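You operate a simulated robot arm through the tools that you are given. There is no shell and no other tool. Be economical: measure what you need, move in short steps, check, and stop when the job is done.

Carry out the task below with a simulated robot arm. There is one attempt and no reset: what you move stays moved.

## Task
Fetch the yellow bottle and stand it on the beige ply board.
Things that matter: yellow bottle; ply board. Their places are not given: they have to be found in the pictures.

The check looks at the end state, three seconds after you hand in, the way a careful person would. Anything else that was tipped, shoved, dropped, spilled or broken makes it a failure.

## Robot
A 7-joint arm with a two-finger parallel gripper, fixed in place. Base frame: the origin is at the foot of the arm, x ahead of it, y to its left, z up; the work surface is at about z = 0. Lengths are in mm, angles in rad, forces in N, time in s.
With the tool pointing down near the work surface it reaches from about 240 to 620 mm from the base axis. Its first joint turns from -1.152 to 1.152 rad. Payload 2.6 kg.
The TCP is the grasp point between the finger pads, 30 mm short of the fingertips. In the tool frame z runs along the fingers and y along their closing line. Largest opening 94 mm; finger width 28, thickness 10; the body of the gripper, 50 by 96 mm, starts 55 mm behind the TCP.
Orientation is told as [roll, pitch, yaw] about the base's x, y, z axes, in that order, counted from this pose: with the fingers straight down and closing along the base's y, the tool's x points along the base's -x, its y along +y and its z along -z.

## Interface
- The arm moves only by the tool arm_command. Its argument "steps" is a list of rows, each an object of numbers (a shift or turn left out is 0, a gripper value left out holds the last): "fingers": the closure in counts, from 0 (fully open) to 255 (shut); "tx", "ty", "tz": the shift along the tool's x, y, z in cm; "yaw": the turn about the tool's z in rad. In form: [{"fingers": .., "tx": .., "ty": .., "tz": .., "yaw": ..}, ...]. A call has 1 to 8 rows; each row shifts and turns the commanded pose from where the row before left it, along the tool's axes as they then stand. Rows are played at 5 a second. More than 50 mm and 0.15 rad between two rows, or a gripper value outside its range, and nothing of the call is played. Where a pose cannot be reached the arm comes as near as it can. A force on the tool above 40 N (or 10 N above the force at the start of the call, whichever is more), or a blocked arm, ends the call early, and 0.2 s more pass. The fingers move at their own pace (about 72 mm/s each) and stop on an object; they squeeze with about 37 N. The grip force told is the motor's: it shows also when the fingers shut on nothing. Time passes only in rows, and 0.2 s behind the last, so rows that do not move let the fingers close. The reply holds the time, the measured pose of the TCP, the force on the tool along the base axes, the opening and the grip force, in the units named above and with some noise.
- Cameras (640 x 400 px; columns grow to the right, rows downward): "scene" is fixed at [19.5, 421.5, 566.2]; the picture's right is [-0.89, -0.46, 0.00], its down [-0.26, 0.50, -0.82] and it looks along [0.38, -0.73, -0.57] (base axes); focal length 343 px, centre (320, 200). "wrist" rides on the gripper at [-37, 0, -58] in the tool frame; the picture's right is [0.00, -1.00, 0.00], its down [0.97, 0.00, -0.24] and it looks along [0.24, 0.00, 0.97] (tool axes); focal length 218 px, centre (320, 200).
- snapshot(camera): a new picture of that camera. The clock stands still meanwhile.
- pixel_to_xyz(camera, pixels): for up to 12 pixels [column, row] of the newest picture of that camera ("zoom" is the newest enlarged one), the place [x, y, z] in the base frame of the surface seen there, good to about 2 mm. The clock stands still meanwhile.
- close_up(camera, box): a new picture of the part [left, top, right, bottom] of that camera's present view, enlarged. The clock stands still meanwhile.
- job_done(): hands the job in; it is judged then, once.

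Work in short steps. Measure before you move; look again where a grasp or a placing could have gone wrong, and mend it. You have 60 turns and 26 pictures in all, those below and enlarged ones among them. Open the gripper and draw the arm clear of the work before you hand the job in, unless the task says otherwise; then end with one line.

The tools are called after ">>>" as a command line: name --argument value ..., lists and objects as JSON in quotes. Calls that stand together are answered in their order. arm_command: Moves the arm, as the interface text tells. Its arguments: {"type":"object","properties":{"steps":{"type":"array"}},"required":["steps"]} The other tools are called the same way: snapshot (camera) takes a picture; pixel_to_xyz (camera, pixels) gives the place of the surface under pixels of a picture; close_up (camera, box) takes an enlarged picture of a part of a camera's view; job_done () hands the job in.

At the start:

```text
t: 0.0
tcp_pos: [354.2, -66.2, 314.5]
orientation: [-0.001, 0.0, -0.002]
wrist_force: [0.4, -0.4, -0.7]
width: 94.2
gripper_force: 0.0
```

scene: 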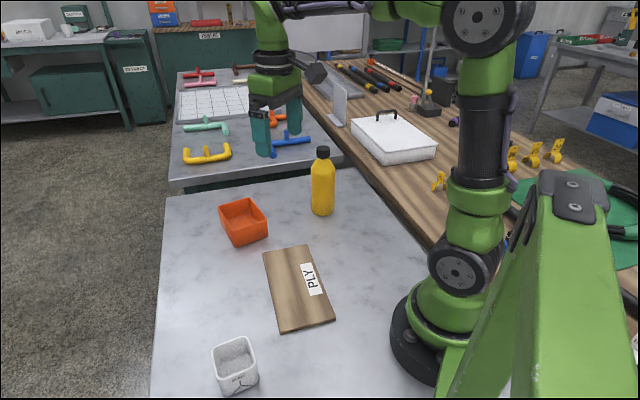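
wrist: 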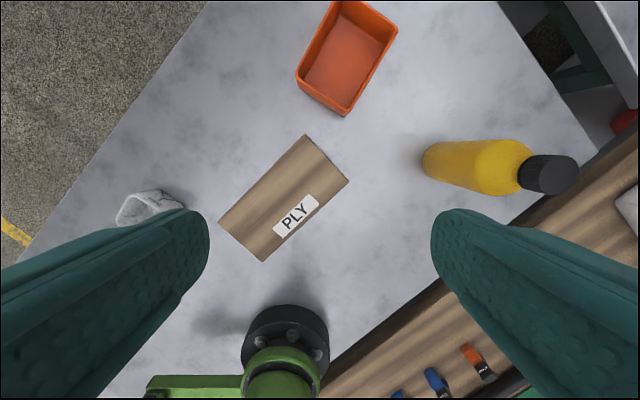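

The bottle is at about (322,185) in the scene and the ply board is around (298,288). I'll measure points on both of them first.

>>> pixel_to_xyz --camera "scene" --pixels '[[323, 149], [322, 156], [322, 168], [322, 190], [322, 208], [312, 190], [333, 190], [264, 252], [307, 245], [334, 321], [280, 332], [290, 290]]'

>>> close_up --camera "scene" --box '[220, 130, 420, 255]'

>>> pixel_to_xyz --camera "wrist" --pixels '[[305, 136], [347, 182], [263, 260], [220, 220], [475, 165], [550, 174], [430, 160], [285, 200]]'

```text
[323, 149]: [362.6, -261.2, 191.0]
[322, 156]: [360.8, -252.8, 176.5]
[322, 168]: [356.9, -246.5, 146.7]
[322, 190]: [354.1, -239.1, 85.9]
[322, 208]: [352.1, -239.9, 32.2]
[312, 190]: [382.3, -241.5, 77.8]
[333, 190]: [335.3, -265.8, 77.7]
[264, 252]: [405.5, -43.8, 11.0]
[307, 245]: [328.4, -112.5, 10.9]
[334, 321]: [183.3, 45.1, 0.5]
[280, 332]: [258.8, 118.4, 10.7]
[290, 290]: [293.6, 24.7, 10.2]
```

```text
3.20 times, centred on (320, 192) of scene
```

zoom: 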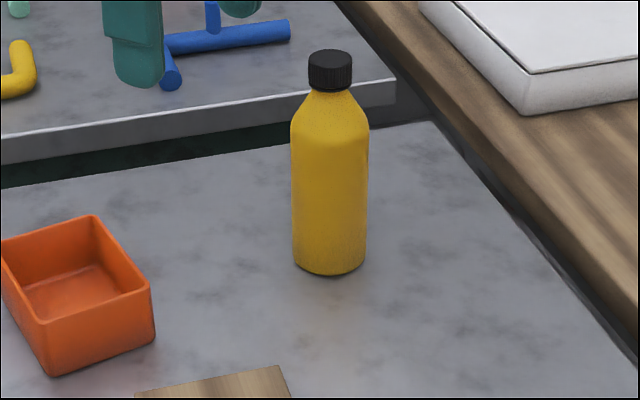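

```text
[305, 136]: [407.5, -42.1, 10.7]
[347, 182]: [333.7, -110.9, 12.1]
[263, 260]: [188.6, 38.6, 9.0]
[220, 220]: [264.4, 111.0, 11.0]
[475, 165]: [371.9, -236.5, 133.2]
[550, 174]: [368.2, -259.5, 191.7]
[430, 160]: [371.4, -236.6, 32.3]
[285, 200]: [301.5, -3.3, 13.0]
```

The bottle is upright, with its axis near (366,-266), a radius of about 30 and its top at z≈192. The body is at full radius up to z≈135. The board's centre is near (298,0), with its top at z≈11. I'll move above the bottle with the gripper open.

>>> arm_command --steps '[{"fingers": 0, "tx": -0.3, "ty": -4}, {"tx": -0.3, "ty": -4}, {"tx": -0.3, "ty": -4}, {"tx": -0.3, "ty": -4}, {"ty": -4}, {}, {}]'

>>> snapshot --camera "wrist"

```text
t: 1.6
tcp_pos: [367.0, -267.1, 316.5]
orientation: [0.001, 0.001, 0.001]
wrist_force: [-0.7, 0.6, -0.4]
width: 94.1
gripper_force: 0.1
```

```text
22 pictures are left
```

wrist: 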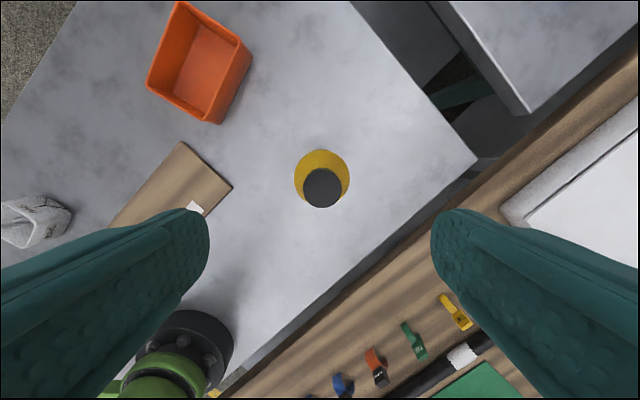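

The cap centre appears at (322,188), so the alignment looks close. I'll check the cap and body edges.

>>> pixel_to_xyz --camera "wrist" --pixels '[[322, 188], [304, 188], [340, 188], [322, 171], [322, 205], [322, 153], [297, 175], [347, 175]]'

```text
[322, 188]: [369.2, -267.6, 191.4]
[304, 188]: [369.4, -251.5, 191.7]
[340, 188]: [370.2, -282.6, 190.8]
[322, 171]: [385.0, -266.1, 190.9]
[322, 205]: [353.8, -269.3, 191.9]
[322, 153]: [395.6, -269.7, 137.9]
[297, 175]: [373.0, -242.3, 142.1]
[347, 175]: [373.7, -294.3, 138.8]
```

The cap is centred at (369,-268) with its top at z=191.5. I'll descend to TCP z≈158 first, shifting 2 mm in x on the way.

>>> arm_command --steps '[{"tx": -0.25, "ty": -0.1, "tz": 3}, {"tz": 3}, {"tz": 3}, {"tz": 3}, {"tz": 2}, {"tz": 2}, {}]'

>>> snapshot --camera "scene"

```text
t: 3.2
tcp_pos: [370.8, -268.4, 155.5]
orientation: [0.0, 0.0, 0.0]
wrist_force: [1.1, 0.3, 0.8]
width: 93.9
gripper_force: 0.1
```

```text
21 pictures are left
```

scene: 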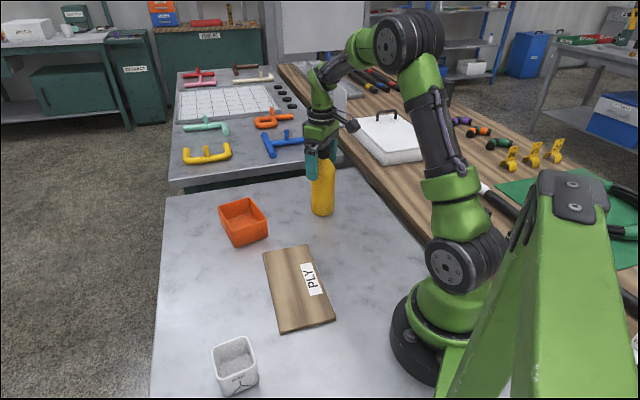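

The fingers are straddling the bottle without touching it. I'll go 11 mm lower to z≈144.5, which leaves the palm about 8 mm above the cap, then close.

>>> arm_command --steps '[{"tz": 0.6}, {"tz": 0.5}, {}, {"fingers": 120}, {"fingers": 255}, {}, {}, {}]'

```text
t: 5.0
tcp_pos: [369.8, -268.3, 146.8]
orientation: [0.0, 0.0, -0.001]
wrist_force: [-0.8, -1.1, -1.1]
width: 63.1
gripper_force: 36.8
```

The gripper holds at 63 mm wide with 37 N, which means it is on the body. I'll lift slowly by 60 mm and check.

>>> arm_command --steps '[{"tz": -0.5}, {"tz": -1}, {"tz": -1.5}, {"tz": -1.5}, {"tz": -1.5}, {}]'

>>> close_up --camera "scene" --box '[220, 90, 420, 215]'

```text
t: 6.4
tcp_pos: [369.1, -267.3, 205.3]
orientation: [-0.002, 0.0, -0.002]
wrist_force: [0.5, 1.0, -3.8]
width: 63.5
gripper_force: 37.1
```

```text
3.20 times, centred on (320, 152) of scene
```

zoom: 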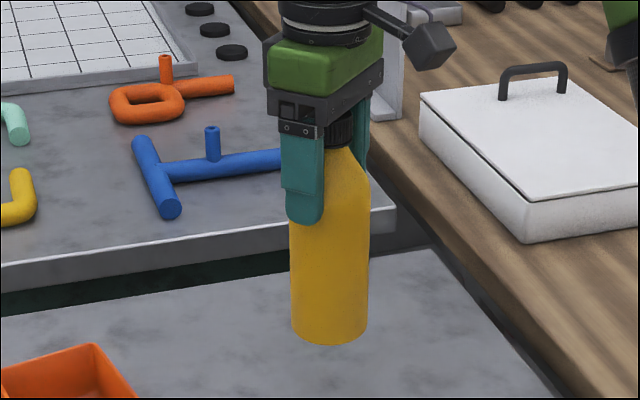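

The bottle is lifted upright with about 60 mm of clearance. Next I'll carry it to (298,0) above the board's centre, at a moderate speed.

>>> arm_command --steps '[{"tx": 0.3, "ty": 1}, {"tx": 0.5, "ty": 2}, {"tx": 0.7, "ty": 2.6}, {"tx": 0.7, "ty": 2.6}, {"tx": 0.7, "ty": 2.6}, {"tx": 0.7, "ty": 2.6}, {"tx": 0.5, "ty": 2}, {"tx": 0.3, "ty": 1}]'

>>> arm_command --steps '[{"tx": 0.3, "ty": 1}, {"tx": 0.5, "ty": 2}, {"tx": 0.6, "ty": 2.4}, {"tx": 0.6, "ty": 2.4}, {"tx": 0.4, "ty": 1.7}, {"tx": 0.2, "ty": 0.9}, {}]'

>>> snapshot --camera "scene"

```text
t: 8.2
tcp_pos: [325.9, -102.4, 205.3]
orientation: [0.001, 0.0, 0.0]
wrist_force: [-0.5, -0.8, -3.9]
width: 63.3
gripper_force: 36.8
```

```text
t: 9.8
tcp_pos: [299.0, 1.1, 205.8]
orientation: [0.0, 0.0, 0.0]
wrist_force: [-0.8, -0.6, -3.2]
width: 63.2
gripper_force: 36.7
```

```text
19 pictures are left
```

scene: 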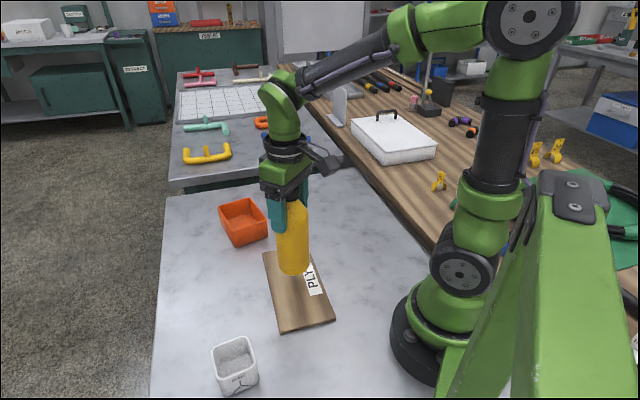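

The bottle is upright at (299,1), over the board's centre. Its base should touch at TCP z≈157, so I'll lower it to about 161.

>>> arm_command --steps '[{"tz": 1}, {"tz": 1.2}, {"tz": 1.2}, {"tz": 0.7}, {"tz": 0.3}, {}]'

>>> close_up --camera "scene" --box '[200, 220, 400, 345]'

```text
t: 11.2
tcp_pos: [299.1, 0.8, 161.7]
orientation: [0.0, 0.0, 0.0]
wrist_force: [-0.2, 0.5, -3.6]
width: 63.0
gripper_force: 36.6
```

```text
3.20 times, centred on (300, 282) of scene
```

zoom: 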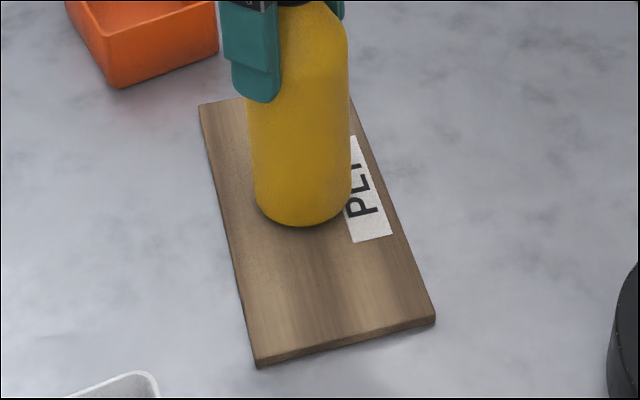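

The base is just above the board, well inside its edges. I'll lower it in fine steps until the force shows contact.

>>> arm_command --steps '[{"tz": 0.15}, {"tz": 0.1}, {"tz": 0.1}, {}]'

```text
t: 12.2
tcp_pos: [299.5, 0.6, 156.9]
orientation: [0.001, 0.0, 0.0]
wrist_force: [0.7, -0.7, -3.2]
width: 62.8
gripper_force: 36.8
```

The force is still the bottle's weight of about 3.3 N, so there is no contact yet. I'll go down in 1 mm steps.

>>> arm_command --steps '[{"tz": 0.1}, {}]'

>>> arm_command --steps '[{"tz": 0.1}, {}]'

```text
t: 12.8
tcp_pos: [300.0, 1.2, 157.2]
orientation: [0.0, -0.001, 0.001]
wrist_force: [0.3, -0.8, -3.8]
width: 63.1
gripper_force: 37.3
```

```text
t: 13.4
tcp_pos: [299.1, 2.3, 155.4]
orientation: [-0.001, 0.0, -0.001]
wrist_force: [0.9, -0.3, -3.3]
width: 63.2
gripper_force: 36.5
```

There is still no contact at z≈155.5, so I'll continue down.

>>> arm_command --steps '[{"tz": 0.1}, {}]'

>>> close_up --camera "scene" --box '[260, 250, 340, 300]'

```text
t: 14.0
tcp_pos: [299.7, 1.3, 156.0]
orientation: [-0.001, -0.002, -0.001]
wrist_force: [-7.0, -0.7, 17.7]
width: 63.0
gripper_force: 37.1
```

```text
8.00 times, centred on (300, 275) of scene
```

zoom: 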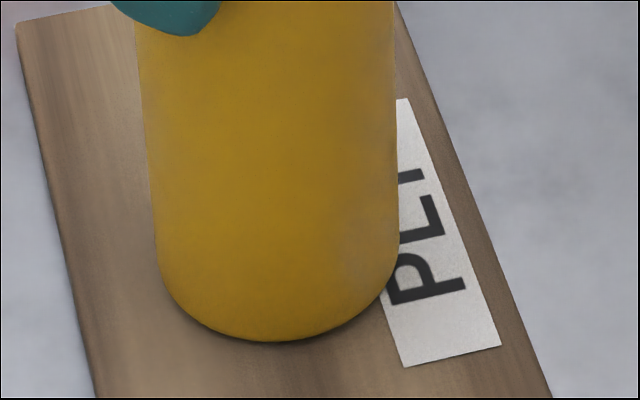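

The upward force of +17.7 N shows firm contact. I'll back off 0.5 mm to relieve the load, then open gradually.

>>> arm_command --steps '[{"tz": -0.05}, {}, {"fingers": 60}, {"fingers": 0}, {}, {}, {}]'

>>> snapshot --camera "wrist"

```text
t: 15.6
tcp_pos: [300.6, 1.2, 153.9]
orientation: [0.001, 0.0, 0.0]
wrist_force: [0.5, 0.7, 0.2]
width: 93.9
gripper_force: 0.1
```

```text
16 pictures are left
```

wrist: 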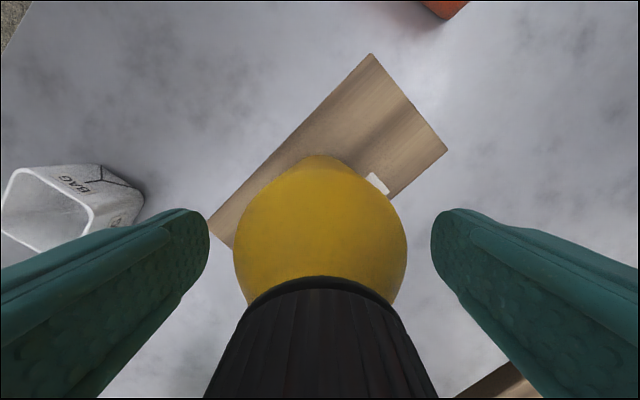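

The bottle is free and the fingers are clear on both sides. I'll go straight up.

>>> arm_command --steps '[{"tz": -1}, {"tz": -2}, {"tz": -3}, {"tz": -3}, {"tz": -3}, {"tz": -2}, {}]'

>>> snapshot --camera "scene"

```text
t: 17.2
tcp_pos: [301.0, 1.0, 296.0]
orientation: [-0.001, 0.0, 0.001]
wrist_force: [0.1, 0.3, -0.2]
width: 93.9
gripper_force: 0.0
```

```text
15 pictures are left
```

scene: 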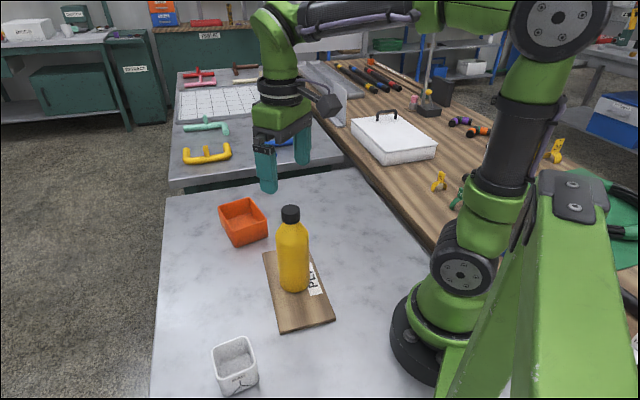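

The bottle stands upright on the board and nothing else has moved. The fingertips are above the cap, so I'll draw the arm aside before handing in.

>>> arm_command --steps '[{"tz": -1.5, "tx": -1, "ty": -2}, {"tx": -1.5, "ty": -4}, {"tx": -1.5, "ty": -4}, {"tx": -1, "ty": -4}, {}]'

>>> close_up --camera "scene" --box '[160, 180, 400, 330]'

```text
t: 18.4
tcp_pos: [349.0, -139.4, 311.0]
orientation: [0.002, -0.001, 0.0]
wrist_force: [0.4, -0.5, -0.2]
width: 94.1
gripper_force: 0.0
```

```text
2.67 times, centred on (280, 255) of scene
```

zoom: 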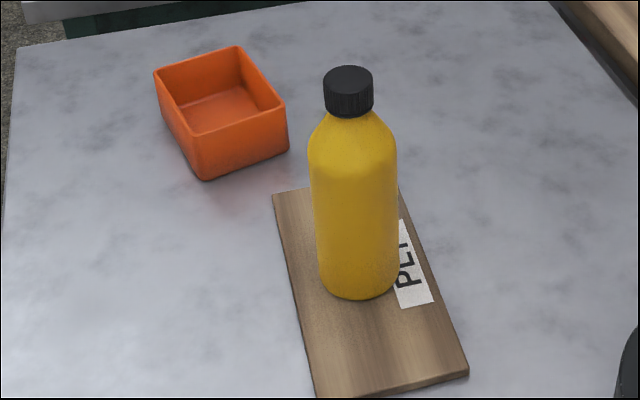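

The bottle is upright on the board, the gripper is open and the arm is clear, so I'm handing in.

>>> job_done

```text
The job is handed in.
```

The yellow bottle is standing upright near the centre of the ply board, nothing else in view was disturbed, and the arm is clear with its gripper open.
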